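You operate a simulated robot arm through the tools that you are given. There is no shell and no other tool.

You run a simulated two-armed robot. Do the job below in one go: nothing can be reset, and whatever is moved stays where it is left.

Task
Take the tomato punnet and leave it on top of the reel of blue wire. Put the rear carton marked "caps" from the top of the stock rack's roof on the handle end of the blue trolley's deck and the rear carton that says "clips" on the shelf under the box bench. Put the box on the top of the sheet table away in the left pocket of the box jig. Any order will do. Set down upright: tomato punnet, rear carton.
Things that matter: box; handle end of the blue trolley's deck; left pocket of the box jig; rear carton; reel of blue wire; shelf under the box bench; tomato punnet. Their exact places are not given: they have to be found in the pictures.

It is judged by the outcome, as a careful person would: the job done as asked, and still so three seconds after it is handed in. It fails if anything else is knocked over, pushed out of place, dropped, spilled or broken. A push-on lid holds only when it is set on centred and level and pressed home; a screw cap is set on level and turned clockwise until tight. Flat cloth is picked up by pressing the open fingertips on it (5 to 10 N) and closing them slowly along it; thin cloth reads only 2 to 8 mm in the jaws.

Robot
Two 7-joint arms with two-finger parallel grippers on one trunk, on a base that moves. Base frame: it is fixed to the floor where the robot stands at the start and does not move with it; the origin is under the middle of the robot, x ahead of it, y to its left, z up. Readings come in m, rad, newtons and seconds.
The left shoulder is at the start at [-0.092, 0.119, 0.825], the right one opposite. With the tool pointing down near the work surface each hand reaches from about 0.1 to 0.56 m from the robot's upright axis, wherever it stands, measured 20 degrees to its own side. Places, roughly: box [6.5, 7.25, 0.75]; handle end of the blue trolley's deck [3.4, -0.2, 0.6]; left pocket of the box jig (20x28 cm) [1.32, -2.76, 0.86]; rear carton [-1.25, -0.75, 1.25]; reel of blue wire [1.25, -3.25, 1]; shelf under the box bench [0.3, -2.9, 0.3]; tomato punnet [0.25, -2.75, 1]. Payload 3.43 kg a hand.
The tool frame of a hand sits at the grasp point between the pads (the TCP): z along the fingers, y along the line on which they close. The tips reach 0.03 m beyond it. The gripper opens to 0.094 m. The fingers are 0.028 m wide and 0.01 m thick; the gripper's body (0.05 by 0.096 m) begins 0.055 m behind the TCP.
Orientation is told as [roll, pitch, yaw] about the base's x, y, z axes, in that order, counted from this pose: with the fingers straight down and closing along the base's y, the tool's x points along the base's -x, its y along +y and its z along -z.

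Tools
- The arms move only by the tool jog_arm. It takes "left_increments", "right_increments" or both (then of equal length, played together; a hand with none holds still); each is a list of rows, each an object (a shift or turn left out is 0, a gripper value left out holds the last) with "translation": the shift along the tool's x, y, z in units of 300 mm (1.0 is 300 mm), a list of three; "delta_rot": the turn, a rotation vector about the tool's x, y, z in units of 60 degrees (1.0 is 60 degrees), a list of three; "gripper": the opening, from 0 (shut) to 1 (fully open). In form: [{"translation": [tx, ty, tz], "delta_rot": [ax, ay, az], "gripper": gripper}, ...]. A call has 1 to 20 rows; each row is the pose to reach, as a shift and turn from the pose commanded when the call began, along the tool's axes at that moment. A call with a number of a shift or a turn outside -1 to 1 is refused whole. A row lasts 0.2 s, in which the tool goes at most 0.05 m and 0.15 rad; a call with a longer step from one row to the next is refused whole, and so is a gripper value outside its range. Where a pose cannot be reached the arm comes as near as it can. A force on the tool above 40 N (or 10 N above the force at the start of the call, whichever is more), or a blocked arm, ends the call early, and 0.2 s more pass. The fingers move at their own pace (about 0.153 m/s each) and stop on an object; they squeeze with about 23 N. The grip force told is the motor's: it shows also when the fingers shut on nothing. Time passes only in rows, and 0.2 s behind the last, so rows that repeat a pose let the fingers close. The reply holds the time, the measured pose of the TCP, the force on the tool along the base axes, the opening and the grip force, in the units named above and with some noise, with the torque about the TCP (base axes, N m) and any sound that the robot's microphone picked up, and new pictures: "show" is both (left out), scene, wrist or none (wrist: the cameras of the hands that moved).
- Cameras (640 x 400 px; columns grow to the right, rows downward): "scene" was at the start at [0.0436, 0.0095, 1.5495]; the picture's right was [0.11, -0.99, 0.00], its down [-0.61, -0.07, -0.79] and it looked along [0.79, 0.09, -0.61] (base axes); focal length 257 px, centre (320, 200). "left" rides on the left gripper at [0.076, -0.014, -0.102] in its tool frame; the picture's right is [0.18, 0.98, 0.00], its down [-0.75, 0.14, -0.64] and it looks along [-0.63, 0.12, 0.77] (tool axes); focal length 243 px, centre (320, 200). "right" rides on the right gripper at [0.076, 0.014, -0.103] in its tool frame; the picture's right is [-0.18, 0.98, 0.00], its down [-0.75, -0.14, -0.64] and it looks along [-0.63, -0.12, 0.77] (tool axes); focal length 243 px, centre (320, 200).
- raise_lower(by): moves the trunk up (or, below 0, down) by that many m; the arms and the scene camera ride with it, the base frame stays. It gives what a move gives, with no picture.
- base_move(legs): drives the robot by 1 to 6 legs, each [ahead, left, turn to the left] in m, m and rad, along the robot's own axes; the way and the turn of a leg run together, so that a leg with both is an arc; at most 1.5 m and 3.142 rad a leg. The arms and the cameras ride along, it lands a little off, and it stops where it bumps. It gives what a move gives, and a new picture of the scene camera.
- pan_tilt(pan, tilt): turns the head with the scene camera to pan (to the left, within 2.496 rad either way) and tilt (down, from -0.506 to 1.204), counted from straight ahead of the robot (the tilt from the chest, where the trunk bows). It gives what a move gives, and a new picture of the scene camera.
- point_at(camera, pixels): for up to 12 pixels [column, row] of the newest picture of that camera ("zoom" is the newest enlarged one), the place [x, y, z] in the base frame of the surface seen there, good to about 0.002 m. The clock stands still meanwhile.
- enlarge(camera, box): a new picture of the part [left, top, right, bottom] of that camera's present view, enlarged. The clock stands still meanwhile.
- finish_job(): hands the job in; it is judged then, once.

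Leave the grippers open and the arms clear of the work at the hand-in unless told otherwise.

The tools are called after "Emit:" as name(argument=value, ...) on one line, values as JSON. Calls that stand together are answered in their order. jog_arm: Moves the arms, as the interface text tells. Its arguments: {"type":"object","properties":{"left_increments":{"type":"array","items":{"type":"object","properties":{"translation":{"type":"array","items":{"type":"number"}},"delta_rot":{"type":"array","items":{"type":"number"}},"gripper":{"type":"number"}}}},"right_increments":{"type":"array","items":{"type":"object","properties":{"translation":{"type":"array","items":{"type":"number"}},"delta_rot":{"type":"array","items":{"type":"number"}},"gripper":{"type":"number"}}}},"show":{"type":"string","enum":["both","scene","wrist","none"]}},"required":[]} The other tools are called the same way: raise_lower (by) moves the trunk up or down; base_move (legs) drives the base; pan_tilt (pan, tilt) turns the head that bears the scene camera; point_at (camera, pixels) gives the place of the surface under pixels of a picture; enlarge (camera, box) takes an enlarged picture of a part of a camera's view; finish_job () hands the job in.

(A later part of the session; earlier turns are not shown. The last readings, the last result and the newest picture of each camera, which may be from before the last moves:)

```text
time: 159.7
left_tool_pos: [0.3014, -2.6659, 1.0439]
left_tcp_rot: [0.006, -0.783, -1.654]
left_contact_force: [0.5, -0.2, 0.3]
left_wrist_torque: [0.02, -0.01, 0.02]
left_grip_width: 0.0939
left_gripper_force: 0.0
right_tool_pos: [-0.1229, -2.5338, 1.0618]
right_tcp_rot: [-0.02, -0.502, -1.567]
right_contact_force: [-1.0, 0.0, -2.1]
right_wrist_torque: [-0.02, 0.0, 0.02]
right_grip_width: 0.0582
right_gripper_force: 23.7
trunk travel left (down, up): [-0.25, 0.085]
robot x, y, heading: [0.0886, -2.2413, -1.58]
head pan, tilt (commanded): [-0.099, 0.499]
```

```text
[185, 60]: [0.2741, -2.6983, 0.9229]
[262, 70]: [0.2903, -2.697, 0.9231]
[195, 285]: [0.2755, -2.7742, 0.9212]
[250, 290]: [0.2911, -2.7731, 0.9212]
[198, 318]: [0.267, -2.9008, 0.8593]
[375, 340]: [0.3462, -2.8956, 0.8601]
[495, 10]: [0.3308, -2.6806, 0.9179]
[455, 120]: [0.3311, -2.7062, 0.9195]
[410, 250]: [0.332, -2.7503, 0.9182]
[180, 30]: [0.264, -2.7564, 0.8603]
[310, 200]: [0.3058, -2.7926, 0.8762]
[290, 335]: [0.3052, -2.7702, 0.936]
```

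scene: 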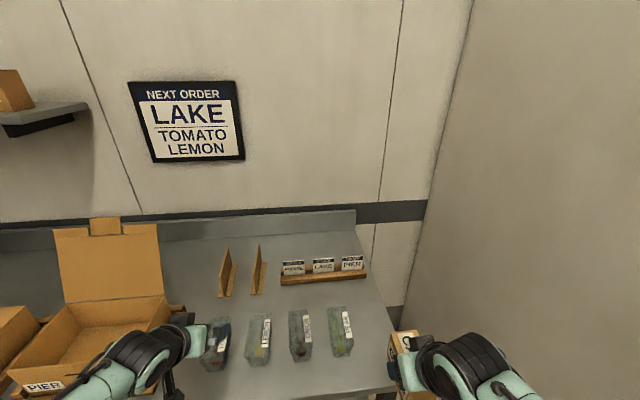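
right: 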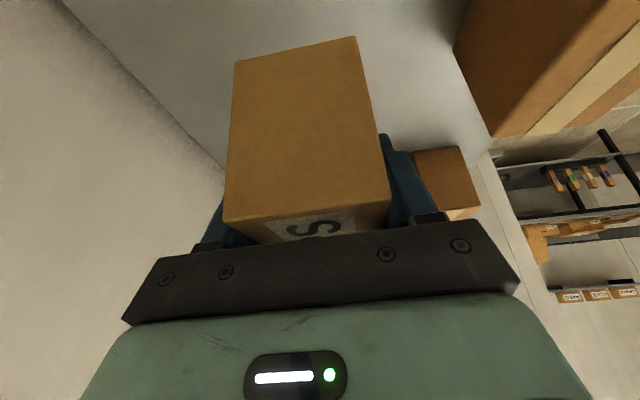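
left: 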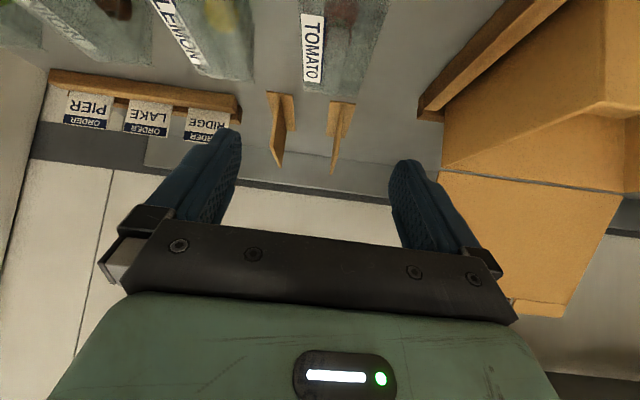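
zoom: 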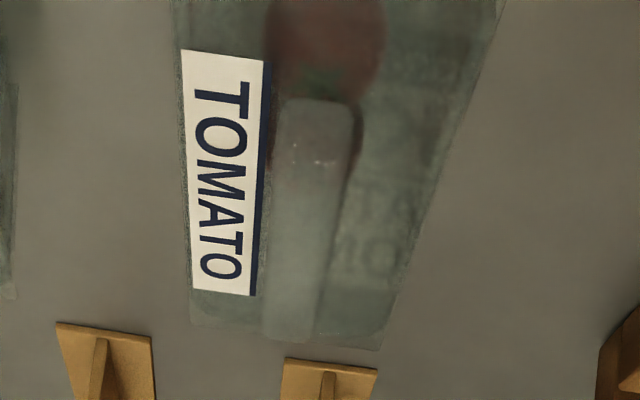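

It is actually nearly aligned with the bench: centre (0.3015, -2.735), x 0.270–0.333. I correct the yaw by about +0.1 rad and come down to z 0.96 over it.

Emit:
jog_arm(left_increments=[{"translation": [0.009, 0.005, 0.09], "delta_rot": [-0.017, 0, -0.017]}, {"translation": [0.018, 0.01, 0.18], "delta_rot": [-0.034, 0, -0.034]}, {"translation": [0.027, 0.014, 0.27], "delta_rot": [-0.051, 0, -0.051]}, {"translation": [0.036, 0.019, 0.36], "delta_rot": [-0.0675, 0, -0.0675]}, {"translation": [0.036, 0.019, 0.36], "delta_rot": [-0.0675, 0, -0.0675]}], show="both")

```text
time: 160.9
left_tool_pos: [0.3031, -2.7355, 0.9592]
left_tcp_rot: [0.006, -0.787, -1.554]
left_contact_force: [-0.6, 0.1, -0.5]
left_wrist_torque: [0.04, 0.03, -0.02]
left_grip_width: 0.094
left_gripper_force: 0.1
right_tool_pos: [-0.1223, -2.5339, 1.0609]
right_tcp_rot: [-0.017, -0.503, -1.567]
right_contact_force: [-0.5, 0.1, -1.5]
right_wrist_torque: [0.0, -0.03, -0.02]
right_grip_width: 0.0581
right_gripper_force: 22.7
trunk travel left (down, up): [-0.25, 0.085]
robot x, y, heading: [0.0843, -2.2384, -1.578]
head pan, tilt (commanded): [-0.099, 0.499]
```

scene: 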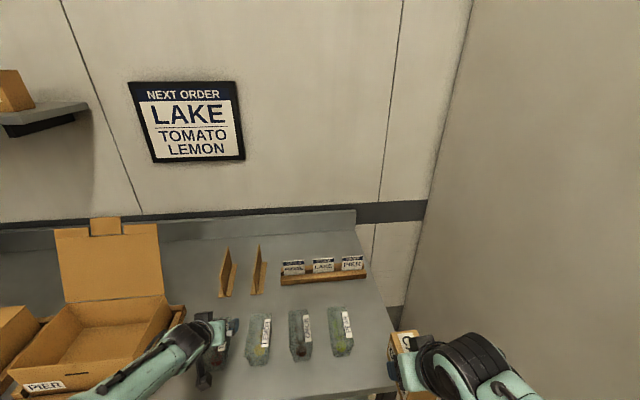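
left: 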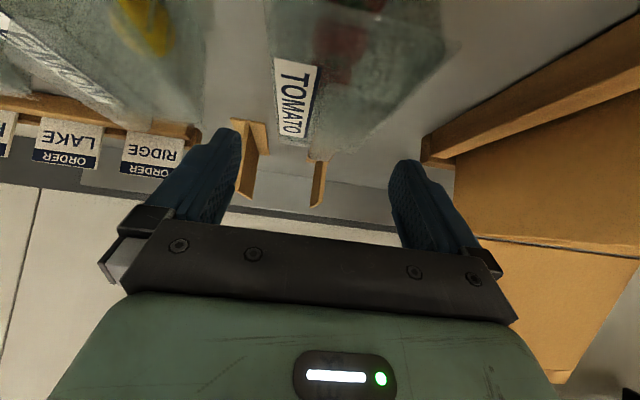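

Aligned. Down 0.057 m to z≈0.902.

Emit:
jog_arm(left_increments=[{"translation": [0.034, -0.003, 0.034]}, {"translation": [0.067, -0.005, 0.067]}, {"translation": [0.101, -0.005, 0.101]}, {"translation": [0.1343, -0.005, 0.1343]}, {"translation": [0.1343, -0.005, 0.1343]}], show="both")

```text
time: 162.1
left_tool_pos: [0.3029, -2.7355, 0.9024]
left_tcp_rot: [0.006, -0.788, -1.554]
left_contact_force: [0.4, -0.5, 0.4]
left_wrist_torque: [-0.01, -0.01, 0.05]
left_grip_width: 0.094
left_gripper_force: 0.1
right_tool_pos: [-0.1227, -2.5339, 1.0605]
right_tcp_rot: [-0.019, -0.501, -1.569]
right_contact_force: [0.4, -0.2, -1.7]
right_wrist_torque: [0.03, -0.04, 0.01]
right_grip_width: 0.0581
right_gripper_force: 22.8
trunk travel left (down, up): [-0.25, 0.085]
robot x, y, heading: [0.0861, -2.2409, -1.585]
head pan, tilt (commanded): [-0.099, 0.499]
```

scene: 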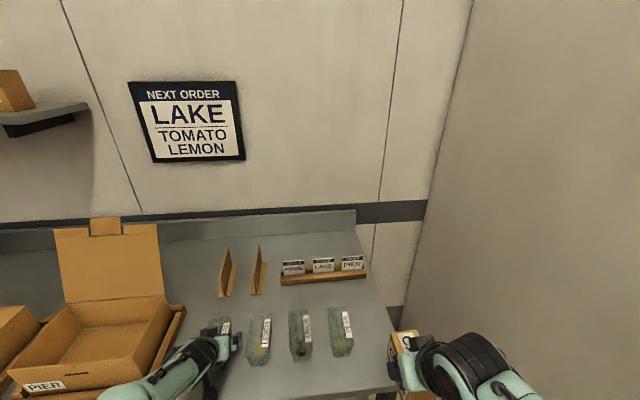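
left: 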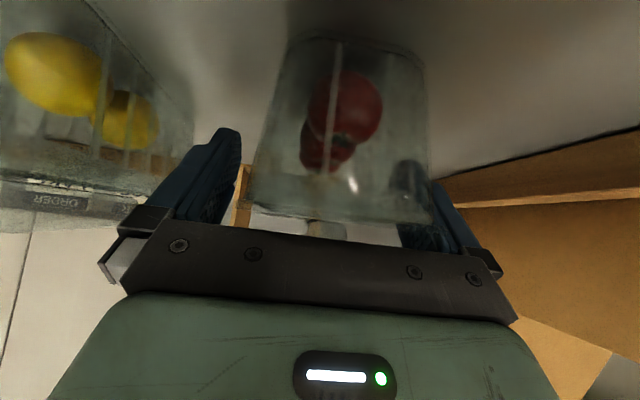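

The fingers straddle the punnet. I close gently.

Emit:
jog_arm(left_increments=[{"gripper": 0.75}, {"gripper": 0.6}, {"gripper": 0.45}, {"gripper": 0.3}, {"gripper": 0.3}], show="wrist")

```text
time: 163.3
left_tool_pos: [0.3007, -2.735, 0.904]
left_tcp_rot: [0.007, -0.785, -1.553]
left_contact_force: [-0.2, 0.3, 0.2]
left_wrist_torque: [0.0, -0.01, 0.03]
left_grip_width: 0.0637
left_gripper_force: 22.9
right_tool_pos: [-0.1225, -2.5349, 1.0606]
right_tcp_rot: [-0.019, -0.502, -1.569]
right_contact_force: [0.5, 0.7, -1.6]
right_wrist_torque: [-0.02, -0.02, -0.02]
right_grip_width: 0.0586
right_gripper_force: 22.8
trunk travel left (down, up): [-0.25, 0.085]
robot x, y, heading: [0.0856, -2.2382, -1.58]
head pan, tilt (commanded): [-0.099, 0.499]
```

left: 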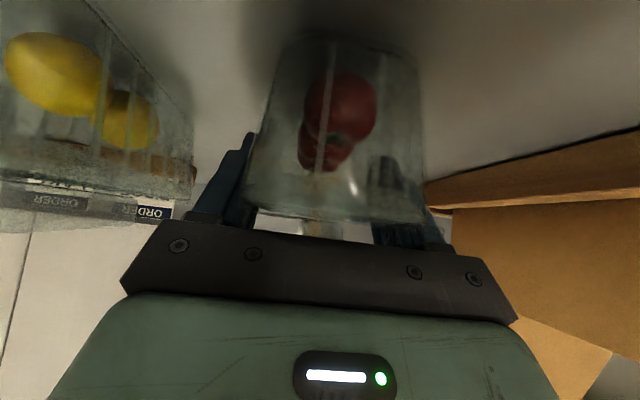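

Gripped at 0.064 m. I lift it straight up 0.15 m.

Emit:
jog_arm(left_increments=[{"translation": [-0.035, 0, -0.035]}, {"translation": [-0.1, 0, -0.1]}, {"translation": [-0.17, 0, -0.17]}, {"translation": [-0.24, 0, -0.24]}, {"translation": [-0.31, 0, -0.31]}, {"translation": [-0.3535, 0, -0.3535]}, {"translation": [-0.3535, 0, -0.3535]}], show="both")

```text
time: 164.9
left_tool_pos: [0.2993, -2.7348, 1.054]
left_tcp_rot: [0.008, -0.784, -1.553]
left_contact_force: [-0.6, -0.9, -0.4]
left_wrist_torque: [-0.03, 0.01, -0.02]
left_grip_width: 0.0637
left_gripper_force: 22.7
right_tool_pos: [-0.1222, -2.5346, 1.0609]
right_tcp_rot: [-0.019, -0.503, -1.57]
right_contact_force: [0.5, 0.3, -1.9]
right_wrist_torque: [0.0, -0.01, -0.01]
right_grip_width: 0.0579
right_gripper_force: 22.9
trunk travel left (down, up): [-0.25, 0.085]
robot x, y, heading: [0.0862, -2.2409, -1.577]
head pan, tilt (commanded): [-0.099, 0.499]
```

scene: 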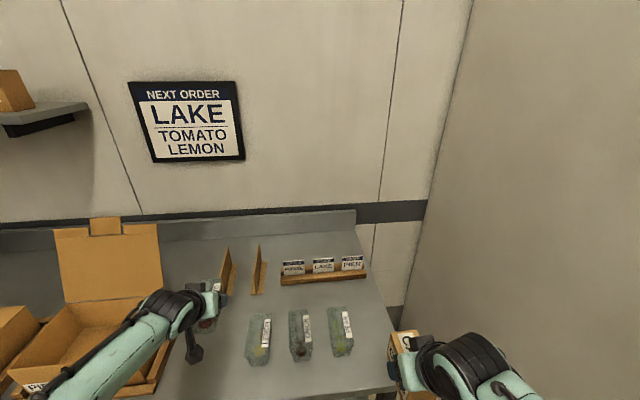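
left: 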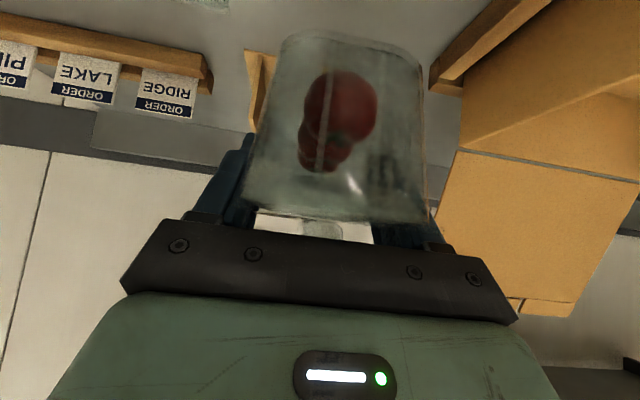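

The punnet is in hand and level. I back away 0.35 m, then strafe left 1.1 m toward the reel's end of the bench.

Emit:
base_move(legs=[[-0.35, 0, 0], [0, 1.1, 0]])

Emit:
raise_lower(by=0.085)

Emit:
pan_tilt(pan=0.1, tilt=0.6)

```text
time: 176.7
left_tool_pos: [1.4003, -2.3949, 1.0537]
left_tcp_rot: [0.007, -0.786, -1.555]
left_contact_force: [-0.7, 1.0, 0.0]
left_wrist_torque: [-0.04, 0.05, 0.02]
left_grip_width: 0.0637
left_gripper_force: 23.2
right_tool_pos: [0.9784, -2.1949, 1.0602]
right_tcp_rot: [-0.019, -0.502, -1.566]
right_contact_force: [0.2, 1.0, -2.4]
right_wrist_torque: [0.03, -0.01, 0.02]
right_grip_width: 0.0582
right_gripper_force: 22.7
trunk travel left (down, up): [-0.25, 0.085]
robot x, y, heading: [1.1859, -1.9001, -1.579]
head pan, tilt (commanded): [-0.099, 0.499]
```

scene: 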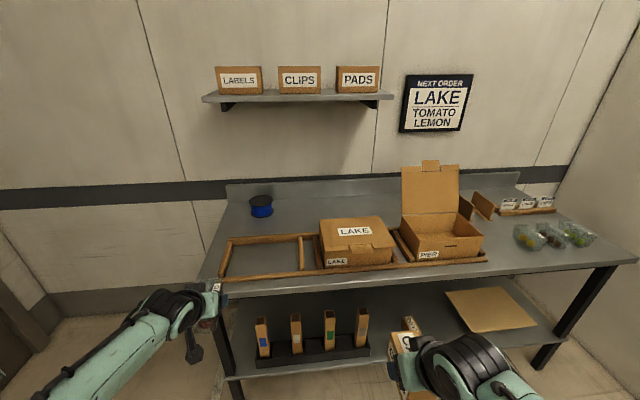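

```text
time: 177.9
left_tool_pos: [1.4006, -2.394, 1.1395]
left_tcp_rot: [0.006, -0.786, -1.553]
left_contact_force: [0.7, -0.7, -0.4]
left_wrist_torque: [-0.03, -0.01, -0.01]
left_grip_width: 0.0637
left_gripper_force: 23.1
right_tool_pos: [0.9778, -2.1936, 1.1459]
right_tcp_rot: [-0.019, -0.503, -1.569]
right_contact_force: [0.3, -0.5, -2.5]
right_wrist_torque: [0.0, -0.02, -0.02]
right_grip_width: 0.0581
right_gripper_force: 22.7
trunk travel left (down, up): [-0.335, 0.0]
robot x, y, heading: [1.1863, -1.8959, -1.583]
head pan, tilt (commanded): [-0.099, 0.499]
```

```text
time: 178.7
left_tool_pos: [1.4002, -2.3958, 1.1388]
left_tcp_rot: [0.007, -0.787, -1.553]
left_contact_force: [-0.1, -0.6, -0.5]
left_wrist_torque: [0.0, 0.01, -0.03]
left_grip_width: 0.064
left_gripper_force: 22.7
right_tool_pos: [0.9773, -2.1953, 1.145]
right_tcp_rot: [-0.02, -0.501, -1.567]
right_contact_force: [-0.4, -1.2, -2.6]
right_wrist_torque: [0.03, -0.01, -0.02]
right_grip_width: 0.0582
right_gripper_force: 22.8
trunk travel left (down, up): [-0.335, 0.0]
robot x, y, heading: [1.1862, -1.9001, -1.578]
head pan, tilt (commanded): [0.099, 0.6]
```

scene: 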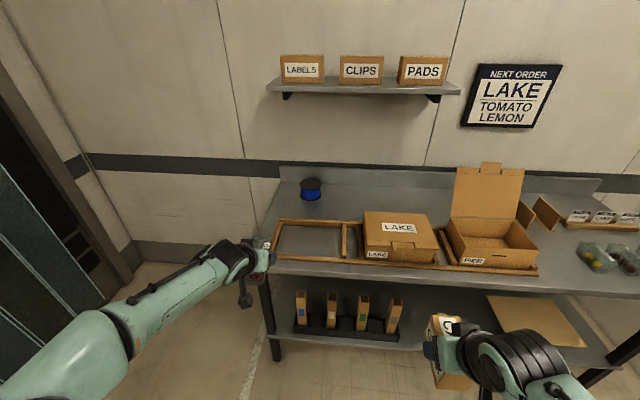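

The reel of blue wire is at (311,188) behind the empty left pocket. I enlarge and measure it and the pocket.

Emit:
enlarge(camera="scene", box=[260, 160, 460, 280])

```text
3.20 times, centred on (360, 220) of scene
```

zoom: 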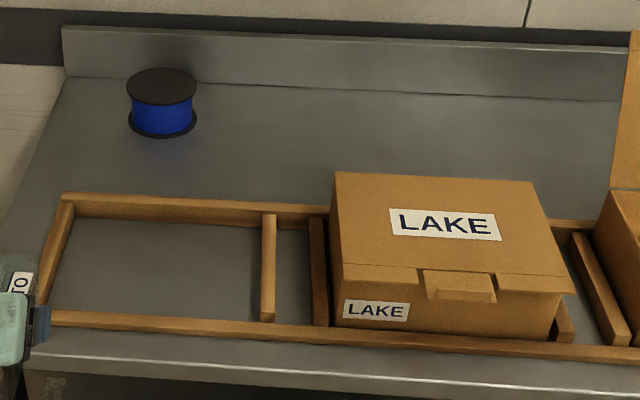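

Emit:
point_at(camera="zoom", pixels=[[162, 85], [132, 87], [193, 87], [162, 72], [162, 98], [162, 120], [162, 135], [70, 200], [270, 220], [60, 310], [265, 315], [170, 260]])

Emit:
point_at(camera="zoom", pixels=[[80, 208], [262, 222], [50, 300], [262, 318], [170, 212], [170, 320], [65, 250], [268, 270], [440, 180], [560, 280], [345, 180], [340, 270]])

```text
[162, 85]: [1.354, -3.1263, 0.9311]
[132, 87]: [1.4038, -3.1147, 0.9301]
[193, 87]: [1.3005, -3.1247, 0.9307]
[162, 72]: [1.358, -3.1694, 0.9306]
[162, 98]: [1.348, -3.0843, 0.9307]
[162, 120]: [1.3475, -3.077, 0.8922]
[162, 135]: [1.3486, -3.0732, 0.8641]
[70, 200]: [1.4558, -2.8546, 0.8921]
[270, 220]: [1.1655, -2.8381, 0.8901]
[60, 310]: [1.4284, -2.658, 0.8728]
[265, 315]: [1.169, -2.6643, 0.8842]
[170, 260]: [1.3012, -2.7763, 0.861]
```

```text
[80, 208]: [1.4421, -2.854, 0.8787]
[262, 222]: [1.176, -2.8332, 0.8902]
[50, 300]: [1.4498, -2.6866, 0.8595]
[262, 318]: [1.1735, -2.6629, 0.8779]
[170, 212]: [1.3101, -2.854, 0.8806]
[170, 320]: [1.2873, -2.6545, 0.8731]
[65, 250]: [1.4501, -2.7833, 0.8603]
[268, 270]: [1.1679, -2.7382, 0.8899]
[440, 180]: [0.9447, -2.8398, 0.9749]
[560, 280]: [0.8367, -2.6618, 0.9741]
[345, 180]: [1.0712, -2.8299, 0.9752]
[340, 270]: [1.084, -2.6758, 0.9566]
```

The reel's top disc is at z 0.931, centre (1.352, -3.122), radius about 0.053. It is deep, so I'll use a half-sideways stance with my left shoulder toward the bench. I turn right by 1.04 rad here.

Emit:
base_move(legs=[[0, 0, -1.04]])

```text
time: 181.7
left_tool_pos: [0.8689, -2.3344, 1.1392]
left_tcp_rot: [0.005, -0.786, -2.592]
left_contact_force: [0.2, -0.5, -0.3]
left_wrist_torque: [0.02, 0.0, 0.01]
left_grip_width: 0.0638
left_gripper_force: 23.1
right_tool_pos: [0.8261, -1.8698, 1.1445]
right_tcp_rot: [-0.019, -0.503, -2.607]
right_contact_force: [-0.7, 0.3, -1.6]
right_wrist_torque: [0.03, -0.03, -0.03]
right_grip_width: 0.0582
right_gripper_force: 23.0
trunk travel left (down, up): [-0.335, 0.0]
robot x, y, heading: [1.1884, -1.898, -2.617]
head pan, tilt (commanded): [0.099, 0.6]
```

scene: 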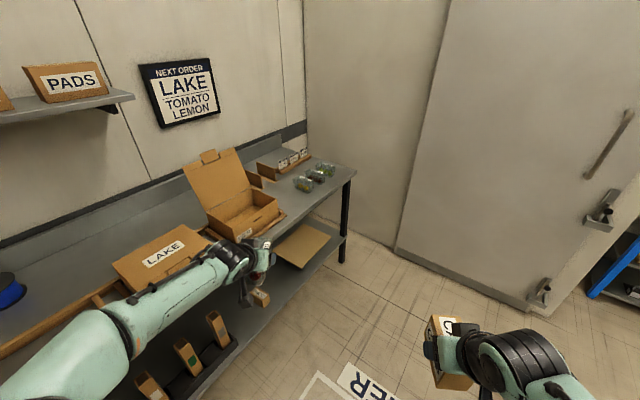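

Now I swing the left hand back to point toward the bench (+1.04 rad about vertical) and out over the empty pocket at z≈1.13, in two steps.

Emit:
jog_arm(left_increments=[{"translation": [0.037, 0.1105, -0.034], "delta_rot": [-0.0439, 0, -0.0439]}, {"translation": [0.074, 0.221, -0.068], "delta_rot": [-0.0878, 0, -0.0878]}, {"translation": [0.111, 0.3315, -0.102], "delta_rot": [-0.1316, 0, -0.1316]}, {"translation": [0.148, 0.442, -0.1365], "delta_rot": [-0.1755, 0, -0.1755]}, {"translation": [0.185, 0.5525, -0.1706], "delta_rot": [-0.2194, 0, -0.2194]}, {"translation": [0.222, 0.663, -0.2048], "delta_rot": [-0.2633, 0, -0.2633]}, {"translation": [0.259, 0.7735, -0.239], "delta_rot": [-0.3071, 0, -0.3071]}, {"translation": [0.296, 0.884, -0.273], "delta_rot": [-0.351, 0, -0.351]}], show="none")

Emit:
jog_arm(left_increments=[{"translation": [-0.0064, 0.121, 0.0094], "delta_rot": [-0.0439, 0, -0.0439]}, {"translation": [-0.0128, 0.242, 0.0188], "delta_rot": [-0.0878, 0, -0.0878]}, {"translation": [-0.019, 0.363, 0.028], "delta_rot": [-0.1316, 0, -0.1316]}, {"translation": [-0.0255, 0.4835, 0.0375], "delta_rot": [-0.1755, 0, -0.1755]}, {"translation": [-0.032, 0.604, 0.047], "delta_rot": [-0.2194, 0, -0.2194]}, {"translation": [-0.038, 0.725, 0.056], "delta_rot": [-0.2633, 0, -0.2633]}, {"translation": [-0.045, 0.846, 0.066], "delta_rot": [-0.3071, 0, -0.3071]}, {"translation": [-0.051, 0.967, 0.075], "delta_rot": [-0.351, 0, -0.351]}], show="scene")

```text
time: 183.5
left_tool_pos: [1.1107, -2.4965, 1.1351]
left_tcp_rot: [0.005, -0.789, -2.071]
left_contact_force: [0.0, -0.2, -0.6]
left_wrist_torque: [0.02, -0.03, -0.01]
left_grip_width: 0.0637
left_gripper_force: 22.8
right_tool_pos: [0.8244, -1.8694, 1.1468]
right_tcp_rot: [-0.019, -0.503, -2.605]
right_contact_force: [-0.3, -0.4, -2.1]
right_wrist_torque: [0.02, -0.01, 0.01]
right_grip_width: 0.0583
right_gripper_force: 23.0
trunk travel left (down, up): [-0.335, 0.0]
robot x, y, heading: [1.1894, -1.898, -2.62]
head pan, tilt (commanded): [0.099, 0.6]
```

```text
time: 185.3
left_tool_pos: [1.3546, -2.6584, 1.1306]
left_tcp_rot: [0.002, -0.787, -1.549]
left_contact_force: [1.1, 0.1, -0.8]
left_wrist_torque: [-0.03, 0.03, 0.02]
left_grip_width: 0.0641
left_gripper_force: 22.8
right_tool_pos: [0.825, -1.8698, 1.1456]
right_tcp_rot: [-0.019, -0.503, -2.604]
right_contact_force: [0.2, -0.4, -3.1]
right_wrist_torque: [0.01, 0.01, 0.02]
right_grip_width: 0.0584
right_gripper_force: 23.0
trunk travel left (down, up): [-0.335, 0.0]
robot x, y, heading: [1.1852, -1.8997, -2.616]
head pan, tilt (commanded): [0.099, 0.6]
```

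scene: 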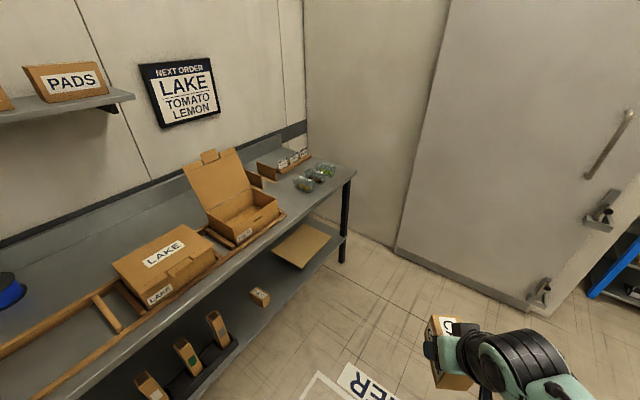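

Reachable and steady at (1.355, -2.658, 1.131). I check where the wall shelf over the bench is before moving in.

Emit:
point_at(camera="scene", pixels=[[125, 95], [60, 108], [20, 118], [80, 80], [10, 280], [5, 290]])

Emit:
base_move(legs=[[0.15, 0.26, 0]])

Emit:
pan_tilt(pan=1.0, tilt=0.7)

```text
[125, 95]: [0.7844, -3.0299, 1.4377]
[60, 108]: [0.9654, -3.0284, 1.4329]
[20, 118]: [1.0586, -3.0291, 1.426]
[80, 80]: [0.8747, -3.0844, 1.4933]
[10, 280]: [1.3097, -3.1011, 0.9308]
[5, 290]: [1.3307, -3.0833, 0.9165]
```

```text
time: 188.2
left_tool_pos: [1.3572, -2.9563, 1.1312]
left_tcp_rot: [0.002, -0.79, -1.545]
left_contact_force: [0.0, -0.2, 0.0]
left_wrist_torque: [0.02, 0.03, 0.03]
left_grip_width: 0.0636
left_gripper_force: 23.7
right_tool_pos: [0.8256, -2.17, 1.1459]
right_tcp_rot: [-0.019, -0.503, -2.602]
right_contact_force: [-0.6, -0.1, -2.4]
right_wrist_torque: [0.0, 0.0, -0.01]
right_grip_width: 0.0582
right_gripper_force: 23.0
trunk travel left (down, up): [-0.335, 0.0]
robot x, y, heading: [1.1895, -2.195, -2.62]
head pan, tilt (commanded): [0.099, 0.6]
```

scene: 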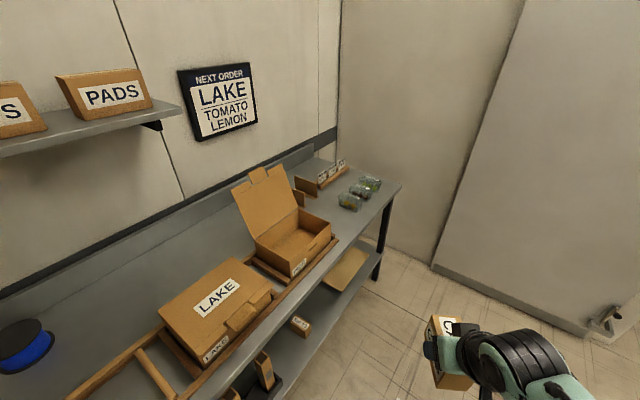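

```text
time: 189.4
left_tool_pos: [1.3557, -2.9572, 1.1316]
left_tcp_rot: [0.0, -0.792, -1.544]
left_contact_force: [-0.2, -0.1, -1.0]
left_wrist_torque: [0.02, -0.02, -0.01]
left_grip_width: 0.0639
left_gripper_force: 23.0
right_tool_pos: [0.8262, -2.1703, 1.146]
right_tcp_rot: [-0.019, -0.503, -2.602]
right_contact_force: [0.3, 0.6, -1.7]
right_wrist_torque: [0.0, 0.0, 0.03]
right_grip_width: 0.058
right_gripper_force: 23.0
trunk travel left (down, up): [-0.335, 0.0]
robot x, y, heading: [1.1901, -2.1997, -2.617]
head pan, tilt (commanded): [1.0, 0.7]
```

scene: 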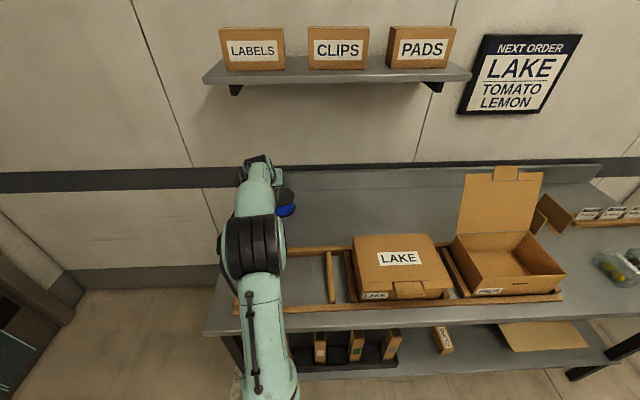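

The wall shelf (front edge y≈-3.03, z≈1.43) is well above the hand. I move the base another 0.085 m toward the bench.

Emit:
base_move(legs=[[0.0425, 0.0735, 0]])

```text
time: 190.7
left_tool_pos: [1.3571, -3.0412, 1.1319]
left_tcp_rot: [0.002, -0.79, -1.545]
left_contact_force: [0.3, 0.5, -1.3]
left_wrist_torque: [0.01, 0.03, 0.01]
left_grip_width: 0.0639
left_gripper_force: 22.9
right_tool_pos: [0.8264, -2.2521, 1.1463]
right_tcp_rot: [-0.019, -0.502, -2.603]
right_contact_force: [-0.2, 0.2, -2.4]
right_wrist_torque: [0.01, -0.02, 0.01]
right_grip_width: 0.0583
right_gripper_force: 23.3
trunk travel left (down, up): [-0.335, 0.0]
robot x, y, heading: [1.185, -2.2811, -2.615]
head pan, tilt (commanded): [1.0, 0.7]
```

scene: 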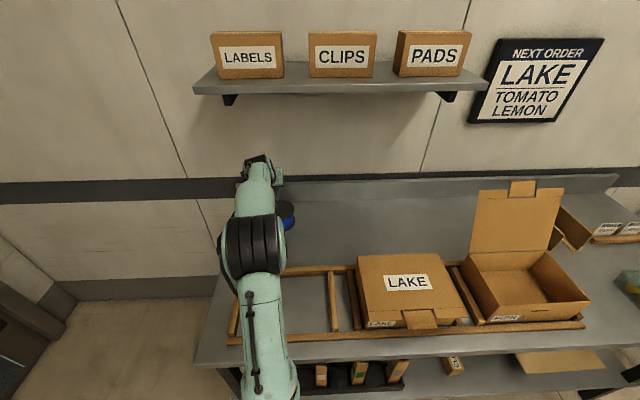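

I look through the left wrist camera to see the reel under the punnet.

Emit:
jog_arm(left_increments=[{"translation": [0, 0, 0]}], show="wrist")

```text
time: 191.1
left_tool_pos: [1.3574, -3.0402, 1.1328]
left_tcp_rot: [0.002, -0.791, -1.544]
left_contact_force: [0.1, -0.3, -0.7]
left_wrist_torque: [0.02, -0.01, -0.01]
left_grip_width: 0.0636
left_gripper_force: 22.6
right_tool_pos: [0.8246, -2.2534, 1.146]
right_tcp_rot: [-0.019, -0.502, -2.602]
right_contact_force: [0.7, -0.5, -2.3]
right_wrist_torque: [0.01, -0.02, 0.06]
right_grip_width: 0.0581
right_gripper_force: 22.7
trunk travel left (down, up): [-0.335, 0.0]
robot x, y, heading: [1.1903, -2.279, -2.614]
head pan, tilt (commanded): [1.0, 0.7]
```

left: 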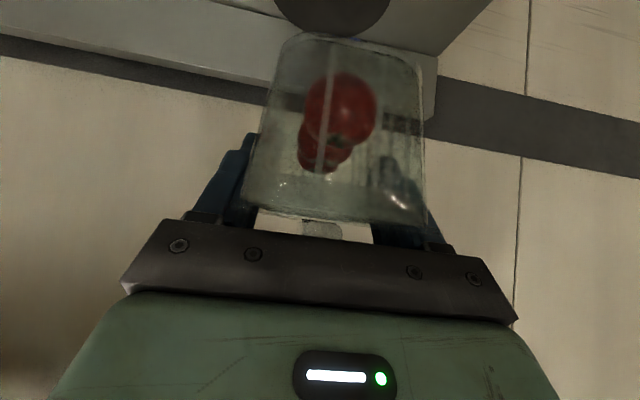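

The reel's black disc shows at the top (275–390, 0–36). I verify its far edge positions.

Emit:
point_at(camera="left", pixels=[[280, 4], [330, 20], [386, 4], [330, 32], [300, 24], [362, 26], [200, 50], [330, 10]])

```text
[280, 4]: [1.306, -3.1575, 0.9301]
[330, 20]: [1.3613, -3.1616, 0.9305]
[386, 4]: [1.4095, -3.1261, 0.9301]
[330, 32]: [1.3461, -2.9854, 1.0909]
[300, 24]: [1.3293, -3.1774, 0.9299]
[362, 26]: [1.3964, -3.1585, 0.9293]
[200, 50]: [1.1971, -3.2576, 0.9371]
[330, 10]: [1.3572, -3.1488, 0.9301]
```

The reel's centre is about (1.355, -3.1275), radius 0.055. I move the punnet over it and down to z≈1.003 (bottom about 3 cm above the disc).

Emit:
jog_arm(left_increments=[{"translation": [-0.04, -0.005, 0.08]}, {"translation": [-0.03, -0.008, 0.17]}, {"translation": [0.01, -0.01, 0.27]}, {"translation": [0.05, -0.013, 0.38]}, {"translation": [0.104, -0.016, 0.511]}, {"translation": [0.104, -0.016, 0.511]}], show="both")

```text
time: 192.5
left_tool_pos: [1.3557, -3.1281, 1.0026]
left_tcp_rot: [0.002, -0.79, -1.545]
left_contact_force: [0.3, -0.4, -0.9]
left_wrist_torque: [0.03, 0.02, -0.01]
left_grip_width: 0.0638
left_gripper_force: 23.4
right_tool_pos: [0.8255, -2.2532, 1.1466]
right_tcp_rot: [-0.019, -0.503, -2.602]
right_contact_force: [0.5, 0.7, -3.7]
right_wrist_torque: [-0.02, -0.01, -0.01]
right_grip_width: 0.0582
right_gripper_force: 22.7
trunk travel left (down, up): [-0.335, 0.0]
robot x, y, heading: [1.1862, -2.2823, -2.616]
head pan, tilt (commanded): [1.0, 0.7]
```

scene: 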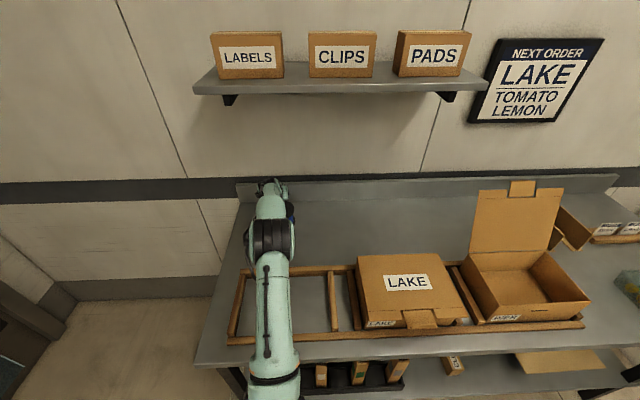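
left: 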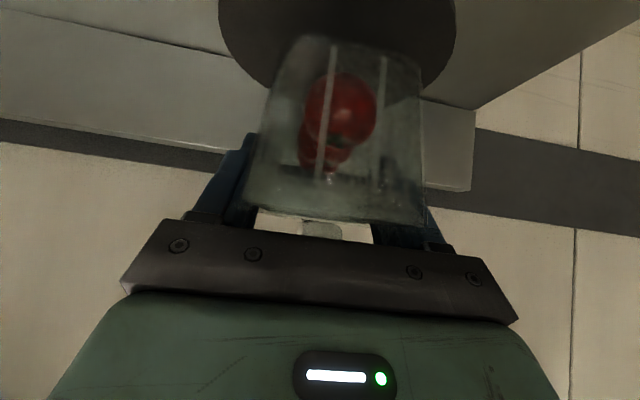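

Centred over the reel. I lower slowly to just above contact.

Emit:
jog_arm(left_increments=[{"translation": [0.02, 0, 0.02]}, {"translation": [0.04, 0, 0.04]}, {"translation": [0.055, 0, 0.055]}, {"translation": [0.0625, 0, 0.062]}, {"translation": [0.0625, 0, 0.062]}], show="wrist")

```text
time: 193.7
left_tool_pos: [1.3557, -3.1266, 0.9747]
left_tcp_rot: [0.0, -0.789, -1.544]
left_contact_force: [0.3, 0.3, -0.2]
left_wrist_torque: [0.0, -0.01, 0.01]
left_grip_width: 0.0636
left_gripper_force: 22.8
right_tool_pos: [0.8258, -2.2537, 1.1451]
right_tcp_rot: [-0.02, -0.502, -2.603]
right_contact_force: [-0.7, 0.7, -1.5]
right_wrist_torque: [-0.01, -0.03, -0.02]
right_grip_width: 0.058
right_gripper_force: 22.9
trunk travel left (down, up): [-0.335, 0.0]
robot x, y, heading: [1.1865, -2.2803, -2.614]
head pan, tilt (commanded): [1.0, 0.7]
```

left: 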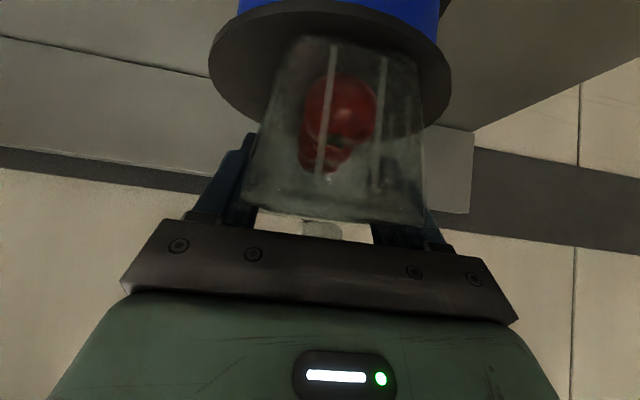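

Nearly touching. I ease down in 1 mm steps to feel contact.

Emit:
jog_arm(left_increments=[{"translation": [0.0024, 0, 0.0024]}, {"translation": [0.0048, 0, 0.0048]}, {"translation": [0.0072, 0, 0.0072]}, {"translation": [0.0072, 0, 0.0072]}], show="none")

```text
time: 194.7
left_tool_pos: [1.3566, -3.1278, 0.9735]
left_tcp_rot: [0.002, -0.793, -1.543]
left_contact_force: [-0.3, -0.2, 4.6]
left_wrist_torque: [0.24, 0.13, 0.04]
left_grip_width: 0.0637
left_gripper_force: 23.0
right_tool_pos: [0.8246, -2.2535, 1.1465]
right_tcp_rot: [-0.02, -0.503, -2.602]
right_contact_force: [0.1, 0.3, -2.0]
right_wrist_torque: [0.02, 0.01, 0.02]
right_grip_width: 0.0583
right_gripper_force: 22.9
trunk travel left (down, up): [-0.335, 0.0]
robot x, y, heading: [1.1878, -2.2843, -2.61]
head pan, tilt (commanded): [1.0, 0.7]
```

Contact at 4.6 N. I open the fingers gradually.

Emit:
jog_arm(left_increments=[{"gripper": 0.7}, {"gripper": 0.75}, {"gripper": 0.85}, {"gripper": 1.0}, {"gripper": 1.0}], show="wrist")

```text
time: 195.9
left_tool_pos: [1.3567, -3.1284, 0.9727]
left_tcp_rot: [0.001, -0.791, -1.544]
left_contact_force: [0.2, 0.4, 0.6]
left_wrist_torque: [0.0, 0.0, -0.01]
left_grip_width: 0.094
left_gripper_force: 0.1
right_tool_pos: [0.827, -2.2532, 1.1466]
right_tcp_rot: [-0.019, -0.503, -2.603]
right_contact_force: [0.3, -0.3, -2.5]
right_wrist_torque: [0.05, 0.0, 0.02]
right_grip_width: 0.058
right_gripper_force: 22.7
trunk travel left (down, up): [-0.335, 0.0]
robot x, y, heading: [1.187, -2.2811, -2.613]
head pan, tilt (commanded): [1.0, 0.7]
```

left: 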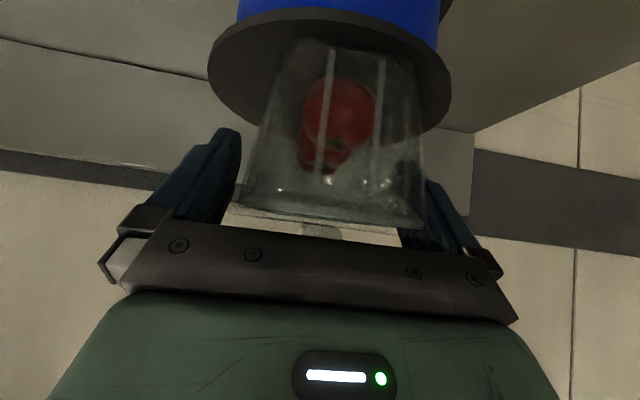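

The punnet rests on the reel. I withdraw the hand straight back along its fingers.

Emit:
jog_arm(left_increments=[{"translation": [0, 0, -0.05]}, {"translation": [0, 0, -0.15]}, {"translation": [0, 0, -0.25]}, {"translation": [0, 0, -0.35]}, {"translation": [0, 0, -0.5]}], show="both")

```text
time: 197.1
left_tool_pos: [1.3523, -3.0201, 1.0781]
left_tcp_rot: [0.001, -0.79, -1.545]
left_contact_force: [-0.2, 0.1, -0.9]
left_wrist_torque: [-0.01, 0.02, -0.04]
left_grip_width: 0.0939
left_gripper_force: 0.1
right_tool_pos: [0.8262, -2.2516, 1.146]
right_tcp_rot: [-0.018, -0.504, -2.602]
right_contact_force: [0.0, 0.0, -2.5]
right_wrist_torque: [0.01, -0.04, 0.01]
right_grip_width: 0.0582
right_gripper_force: 22.7
trunk travel left (down, up): [-0.335, 0.0]
robot x, y, heading: [1.1899, -2.2854, -2.616]
head pan, tilt (commanded): [1.0, 0.7]
```

scene: 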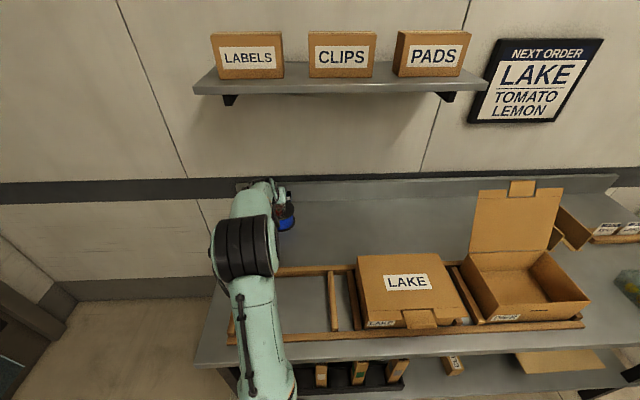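
left: 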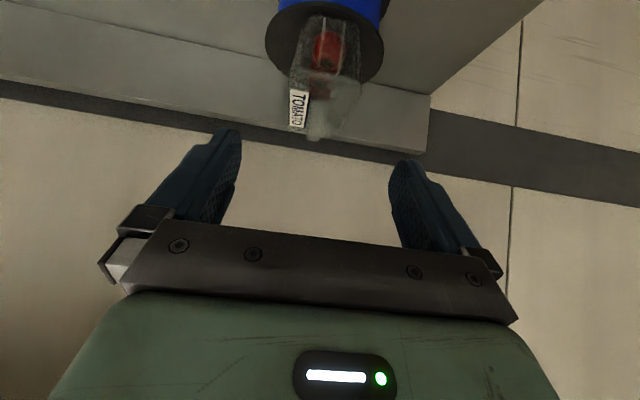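

I check how the punnet stands on the reel in an enlarged wrist view.

Emit:
enlarge(camera="left", box=[250, 0, 410, 150])

```text
2.67 times, centred on (330, 75) of left
```

zoom: 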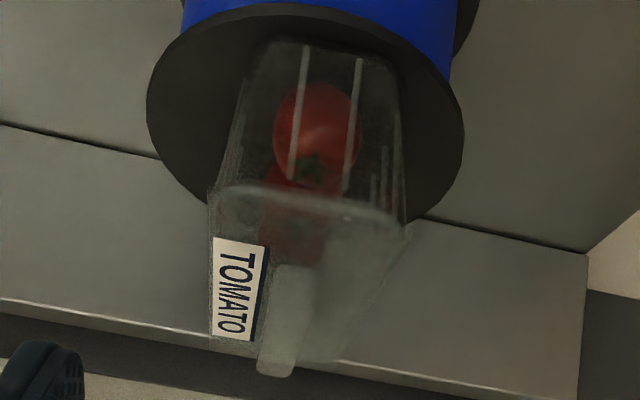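

Emit:
point_at(camera="zoom", pixels=[[217, 245], [262, 252], [216, 330], [250, 335], [235, 290], [155, 100], [455, 150], [310, 12], [180, 180], [280, 370], [400, 230]])

```text
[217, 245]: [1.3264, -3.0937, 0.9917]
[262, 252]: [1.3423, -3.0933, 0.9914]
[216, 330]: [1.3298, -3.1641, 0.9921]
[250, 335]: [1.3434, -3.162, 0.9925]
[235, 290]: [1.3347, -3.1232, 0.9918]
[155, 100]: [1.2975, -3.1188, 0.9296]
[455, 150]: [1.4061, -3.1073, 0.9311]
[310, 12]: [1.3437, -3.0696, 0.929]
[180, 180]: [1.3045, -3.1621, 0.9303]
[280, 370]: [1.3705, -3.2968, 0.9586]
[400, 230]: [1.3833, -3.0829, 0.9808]
```

The punnet stands level on the reel (top z 0.992 everywhere). I back straight away from the bench 0.42 m.

Emit:
base_move(legs=[[-0.21, -0.364, 0]])

```text
time: 200.9
left_tool_pos: [1.3507, -2.6016, 1.0775]
left_tcp_rot: [0.001, -0.791, -1.543]
left_contact_force: [-1.0, 1.1, -0.2]
left_wrist_torque: [-0.02, 0.04, 0.03]
left_grip_width: 0.0939
left_gripper_force: 0.1
right_tool_pos: [0.8235, -1.8322, 1.1455]
right_tcp_rot: [-0.02, -0.503, -2.603]
right_contact_force: [-0.9, -0.5, -2.2]
right_wrist_torque: [-0.01, 0.0, 0.01]
right_grip_width: 0.058
right_gripper_force: 22.9
trunk travel left (down, up): [-0.335, 0.0]
robot x, y, heading: [1.1822, -1.862, -2.615]
head pan, tilt (commanded): [1.0, 0.7]
```

scene: 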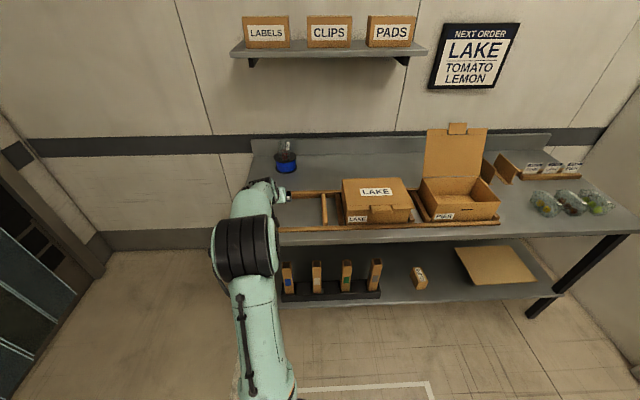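

The punnet on the reel looks good. I fold the left hand back to the front of my body.

Emit:
jog_arm(left_increments=[{"translation": [0.059, -0.075, -0.06], "delta_rot": [0.044, 0, 0.0436]}, {"translation": [0.1175, -0.15, -0.119], "delta_rot": [0.088, 0, 0.0873]}, {"translation": [0.176, -0.225, -0.1785], "delta_rot": [0.132, 0, 0.131]}, {"translation": [0.235, -0.3, -0.238], "delta_rot": [0.1765, 0, 0.1745]}, {"translation": [0.294, -0.375, -0.2975], "delta_rot": [0.2206, 0, 0.2181]}, {"translation": [0.3525, -0.45, -0.357], "delta_rot": [0.265, 0, 0.262]}, {"translation": [0.411, -0.525, -0.4165], "delta_rot": [0.309, 0, 0.305]}, {"translation": [0.47, -0.6, -0.476], "delta_rot": [0.353, 0, 0.349]}], show="none")

Emit:
jog_arm(left_increments=[{"translation": [0.025, -0.1066, -0.025], "delta_rot": [0.044, 0, 0.0436]}, {"translation": [0.05, -0.213, -0.05], "delta_rot": [0.088, 0, 0.0873]}, {"translation": [0.0746, -0.32, -0.0754], "delta_rot": [0.132, 0, 0.131]}, {"translation": [0.0995, -0.4265, -0.1], "delta_rot": [0.1765, 0, 0.1745]}, {"translation": [0.124, -0.533, -0.1256], "delta_rot": [0.2206, 0, 0.2181]}, {"translation": [0.149, -0.64, -0.151], "delta_rot": [0.265, 0, 0.262]}, {"translation": [0.174, -0.746, -0.176], "delta_rot": [0.309, 0, 0.305]}, {"translation": [0.199, -0.853, -0.201], "delta_rot": [0.353, 0, 0.349]}], show="none")

Emit:
pan_tilt(pan=2.4, tilt=0.4)

```text
time: 202.7
left_tool_pos: [1.1644, -2.4041, 1.0788]
left_tcp_rot: [0.002, -0.789, -2.065]
left_contact_force: [-0.3, 0.5, -0.1]
left_wrist_torque: [-0.01, 0.0, 0.03]
left_grip_width: 0.0939
left_gripper_force: 0.0
right_tool_pos: [0.8238, -1.8322, 1.1452]
right_tcp_rot: [-0.02, -0.502, -2.603]
right_contact_force: [-0.5, 0.2, -1.6]
right_wrist_torque: [0.01, -0.04, 0.0]
right_grip_width: 0.0581
right_gripper_force: 23.1
trunk travel left (down, up): [-0.335, 0.0]
robot x, y, heading: [1.1872, -1.8636, -2.618]
head pan, tilt (commanded): [1.0, 0.7]
```

```text
time: 204.5
left_tool_pos: [0.977, -2.2085, 1.0781]
left_tcp_rot: [0.0, -0.788, -2.583]
left_contact_force: [-0.1, -0.4, -0.3]
left_wrist_torque: [0.03, 0.02, 0.02]
left_grip_width: 0.094
left_gripper_force: 0.1
right_tool_pos: [0.8246, -1.8326, 1.1468]
right_tcp_rot: [-0.018, -0.504, -2.603]
right_contact_force: [-0.6, 0.3, -2.5]
right_wrist_torque: [-0.04, -0.05, -0.02]
right_grip_width: 0.0583
right_gripper_force: 22.8
trunk travel left (down, up): [-0.335, 0.0]
robot x, y, heading: [1.1838, -1.8608, -2.615]
head pan, tilt (commanded): [1.0, 0.7]
```

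```text
time: 206.0
left_tool_pos: [0.9791, -2.2101, 1.0782]
left_tcp_rot: [0.002, -0.789, -2.583]
left_contact_force: [0.4, 0.3, 0.5]
left_wrist_torque: [0.05, 0.0, -0.01]
left_grip_width: 0.0939
left_gripper_force: 0.1
right_tool_pos: [0.8238, -1.8336, 1.1456]
right_tcp_rot: [-0.019, -0.502, -2.603]
right_contact_force: [-0.1, -0.1, -3.1]
right_wrist_torque: [0.03, -0.02, 0.0]
right_grip_width: 0.0581
right_gripper_force: 22.7
trunk travel left (down, up): [-0.335, 0.0]
robot x, y, heading: [1.185, -1.8598, -2.616]
head pan, tilt (commanded): [2.4, 0.4]
```

scene: 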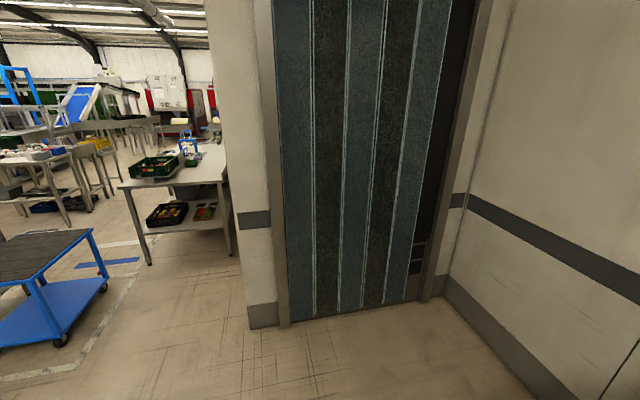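

The trolley is at lower left in this view. I turn right in two legs to face about +x/+y, then look for it.

Emit:
base_move(legs=[[0, 0, -1.6], [0, 0, -1.5]])

Emit:
pan_tilt(pan=0.0, tilt=0.4)

```text
time: 214.0
left_tool_pos: [1.3814, -1.5067, 1.0776]
left_tcp_rot: [-0.002, -0.789, 0.593]
left_contact_force: [-0.1, -0.5, -0.9]
left_wrist_torque: [-0.01, 0.0, -0.01]
left_grip_width: 0.094
left_gripper_force: 0.0
right_tool_pos: [1.5489, -1.878, 1.1462]
right_tcp_rot: [-0.02, -0.502, 0.573]
right_contact_force: [0.8, 0.5, -3.0]
right_wrist_torque: [-0.02, -0.01, -0.01]
right_grip_width: 0.0583
right_gripper_force: 22.8
trunk travel left (down, up): [-0.335, 0.0]
robot x, y, heading: [1.1839, -1.8614, 0.559]
head pan, tilt (commanded): [2.4, 0.4]
```

scene: 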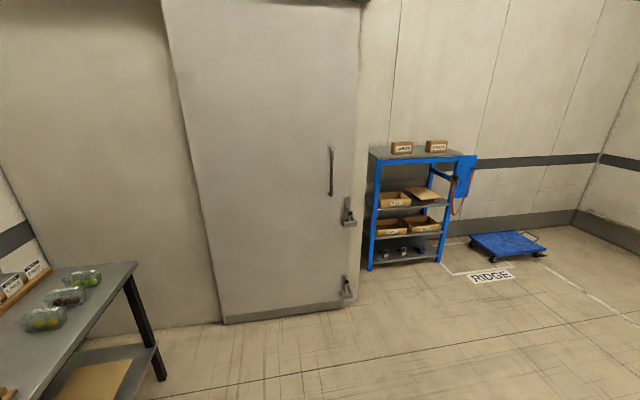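

```text
time: 216.2
left_tool_pos: [1.3817, -1.5075, 1.0786]
left_tcp_rot: [-0.001, -0.789, 0.59]
left_contact_force: [1.0, 0.2, 0.2]
left_wrist_torque: [-0.01, 0.01, 0.02]
left_grip_width: 0.0941
left_gripper_force: 0.1
right_tool_pos: [1.5489, -1.878, 1.1455]
right_tcp_rot: [-0.019, -0.504, 0.573]
right_contact_force: [-0.7, 0.2, -1.8]
right_wrist_torque: [-0.01, 0.0, 0.0]
right_grip_width: 0.0582
right_gripper_force: 23.5
trunk travel left (down, up): [-0.335, 0.0]
robot x, y, heading: [1.1855, -1.8567, 0.561]
head pan, tilt (commanded): [0.0, 0.4]
```

scene: 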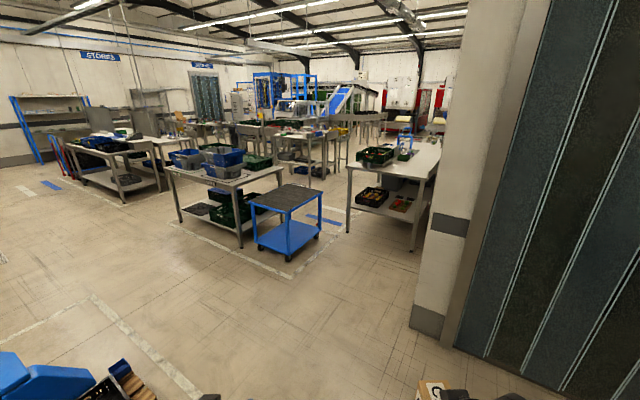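

I see the blue trolley at (285,215). I enlarge it and measure.

Emit:
enlarge(camera="scene", box=[220, 160, 360, 280])

Emit:
point_at(camera="scene", pixels=[[250, 203], [285, 185], [322, 195], [290, 211], [286, 198], [260, 245], [289, 255], [318, 232], [290, 238], [430, 325], [345, 232], [412, 248]])

```text
3.33 times, centred on (290, 220) of scene
```

zoom: 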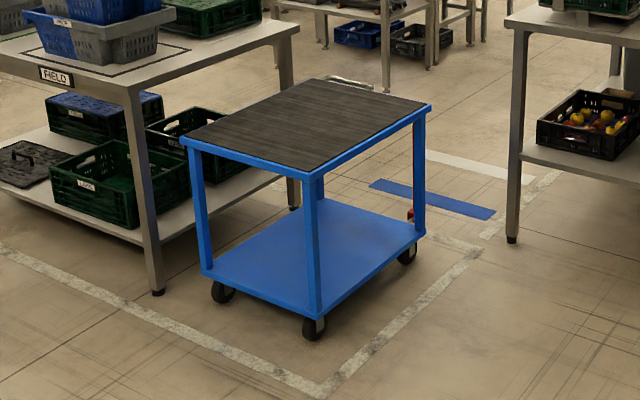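

```text
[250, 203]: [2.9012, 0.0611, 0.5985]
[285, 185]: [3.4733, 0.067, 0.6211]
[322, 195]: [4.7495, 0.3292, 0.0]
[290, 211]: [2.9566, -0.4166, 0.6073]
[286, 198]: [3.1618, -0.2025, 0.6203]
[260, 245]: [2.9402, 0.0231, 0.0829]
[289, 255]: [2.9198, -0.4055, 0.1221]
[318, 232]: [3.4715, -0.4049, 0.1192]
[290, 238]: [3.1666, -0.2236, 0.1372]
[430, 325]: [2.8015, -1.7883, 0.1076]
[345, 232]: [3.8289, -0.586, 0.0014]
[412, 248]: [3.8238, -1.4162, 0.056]
```

The trolley's deck is at z≈0.62, x 2.90–3.50, y -0.42…0.07, and its metal handle is at the far (x≈3.5) end. I'll stand on its -y side. I drive there in two legs and turn left to face +y.

Emit:
base_move(legs=[[1.316, 0.186, 0], [0.822, -0.516, 0], [0, 0, 1.01]])

Emit:
pan_tilt(pan=0.0, tilt=0.7)

```text
time: 230.0
left_tool_pos: [2.9527, -0.6686, 1.0779]
left_tcp_rot: [0.002, -0.789, 1.618]
left_contact_force: [0.0, 0.2, -0.4]
left_wrist_torque: [0.01, 0.01, 0.01]
left_grip_width: 0.0941
left_gripper_force: 0.0
right_tool_pos: [3.3556, -0.7185, 1.1455]
right_tcp_rot: [-0.02, -0.503, 1.598]
right_contact_force: [0.0, 1.1, -2.3]
right_wrist_torque: [0.01, -0.03, 0.0]
right_grip_width: 0.0583
right_gripper_force: 23.3
trunk travel left (down, up): [-0.335, 0.0]
robot x, y, heading: [3.1546, -1.0184, 1.588]
head pan, tilt (commanded): [0.0, 0.4]
```

scene: 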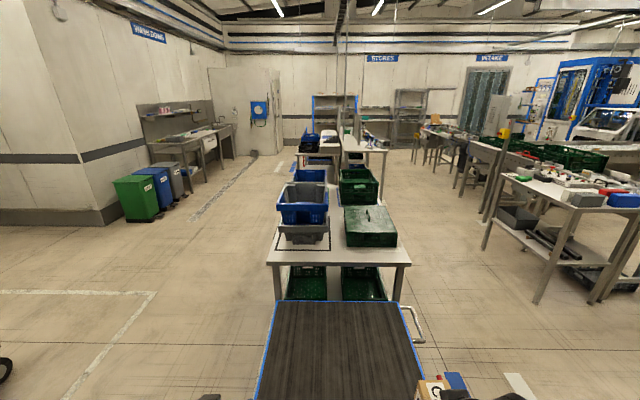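

```text
time: 230.8
left_tool_pos: [2.9522, -0.6692, 1.0779]
left_tcp_rot: [0.0, -0.788, 1.618]
left_contact_force: [-0.4, 0.0, 0.3]
left_wrist_torque: [0.05, -0.03, 0.03]
left_grip_width: 0.0941
left_gripper_force: 0.0
right_tool_pos: [3.3574, -0.7175, 1.1464]
right_tcp_rot: [-0.018, -0.503, 1.599]
right_contact_force: [-0.1, 0.4, -2.4]
right_wrist_torque: [0.01, -0.06, -0.01]
right_grip_width: 0.0585
right_gripper_force: 22.8
trunk travel left (down, up): [-0.335, 0.0]
robot x, y, heading: [3.1561, -1.0191, 1.581]
head pan, tilt (commanded): [0.0, 0.7]
```

scene: 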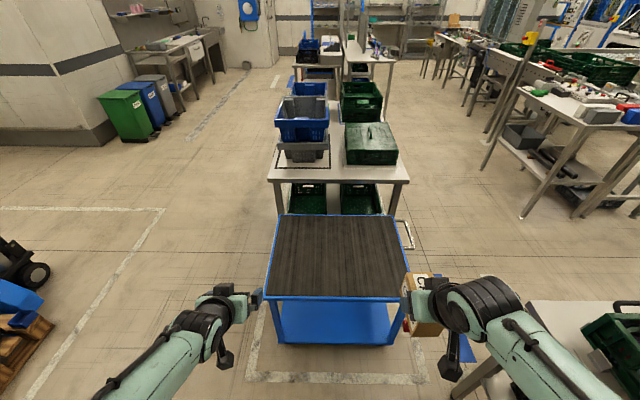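

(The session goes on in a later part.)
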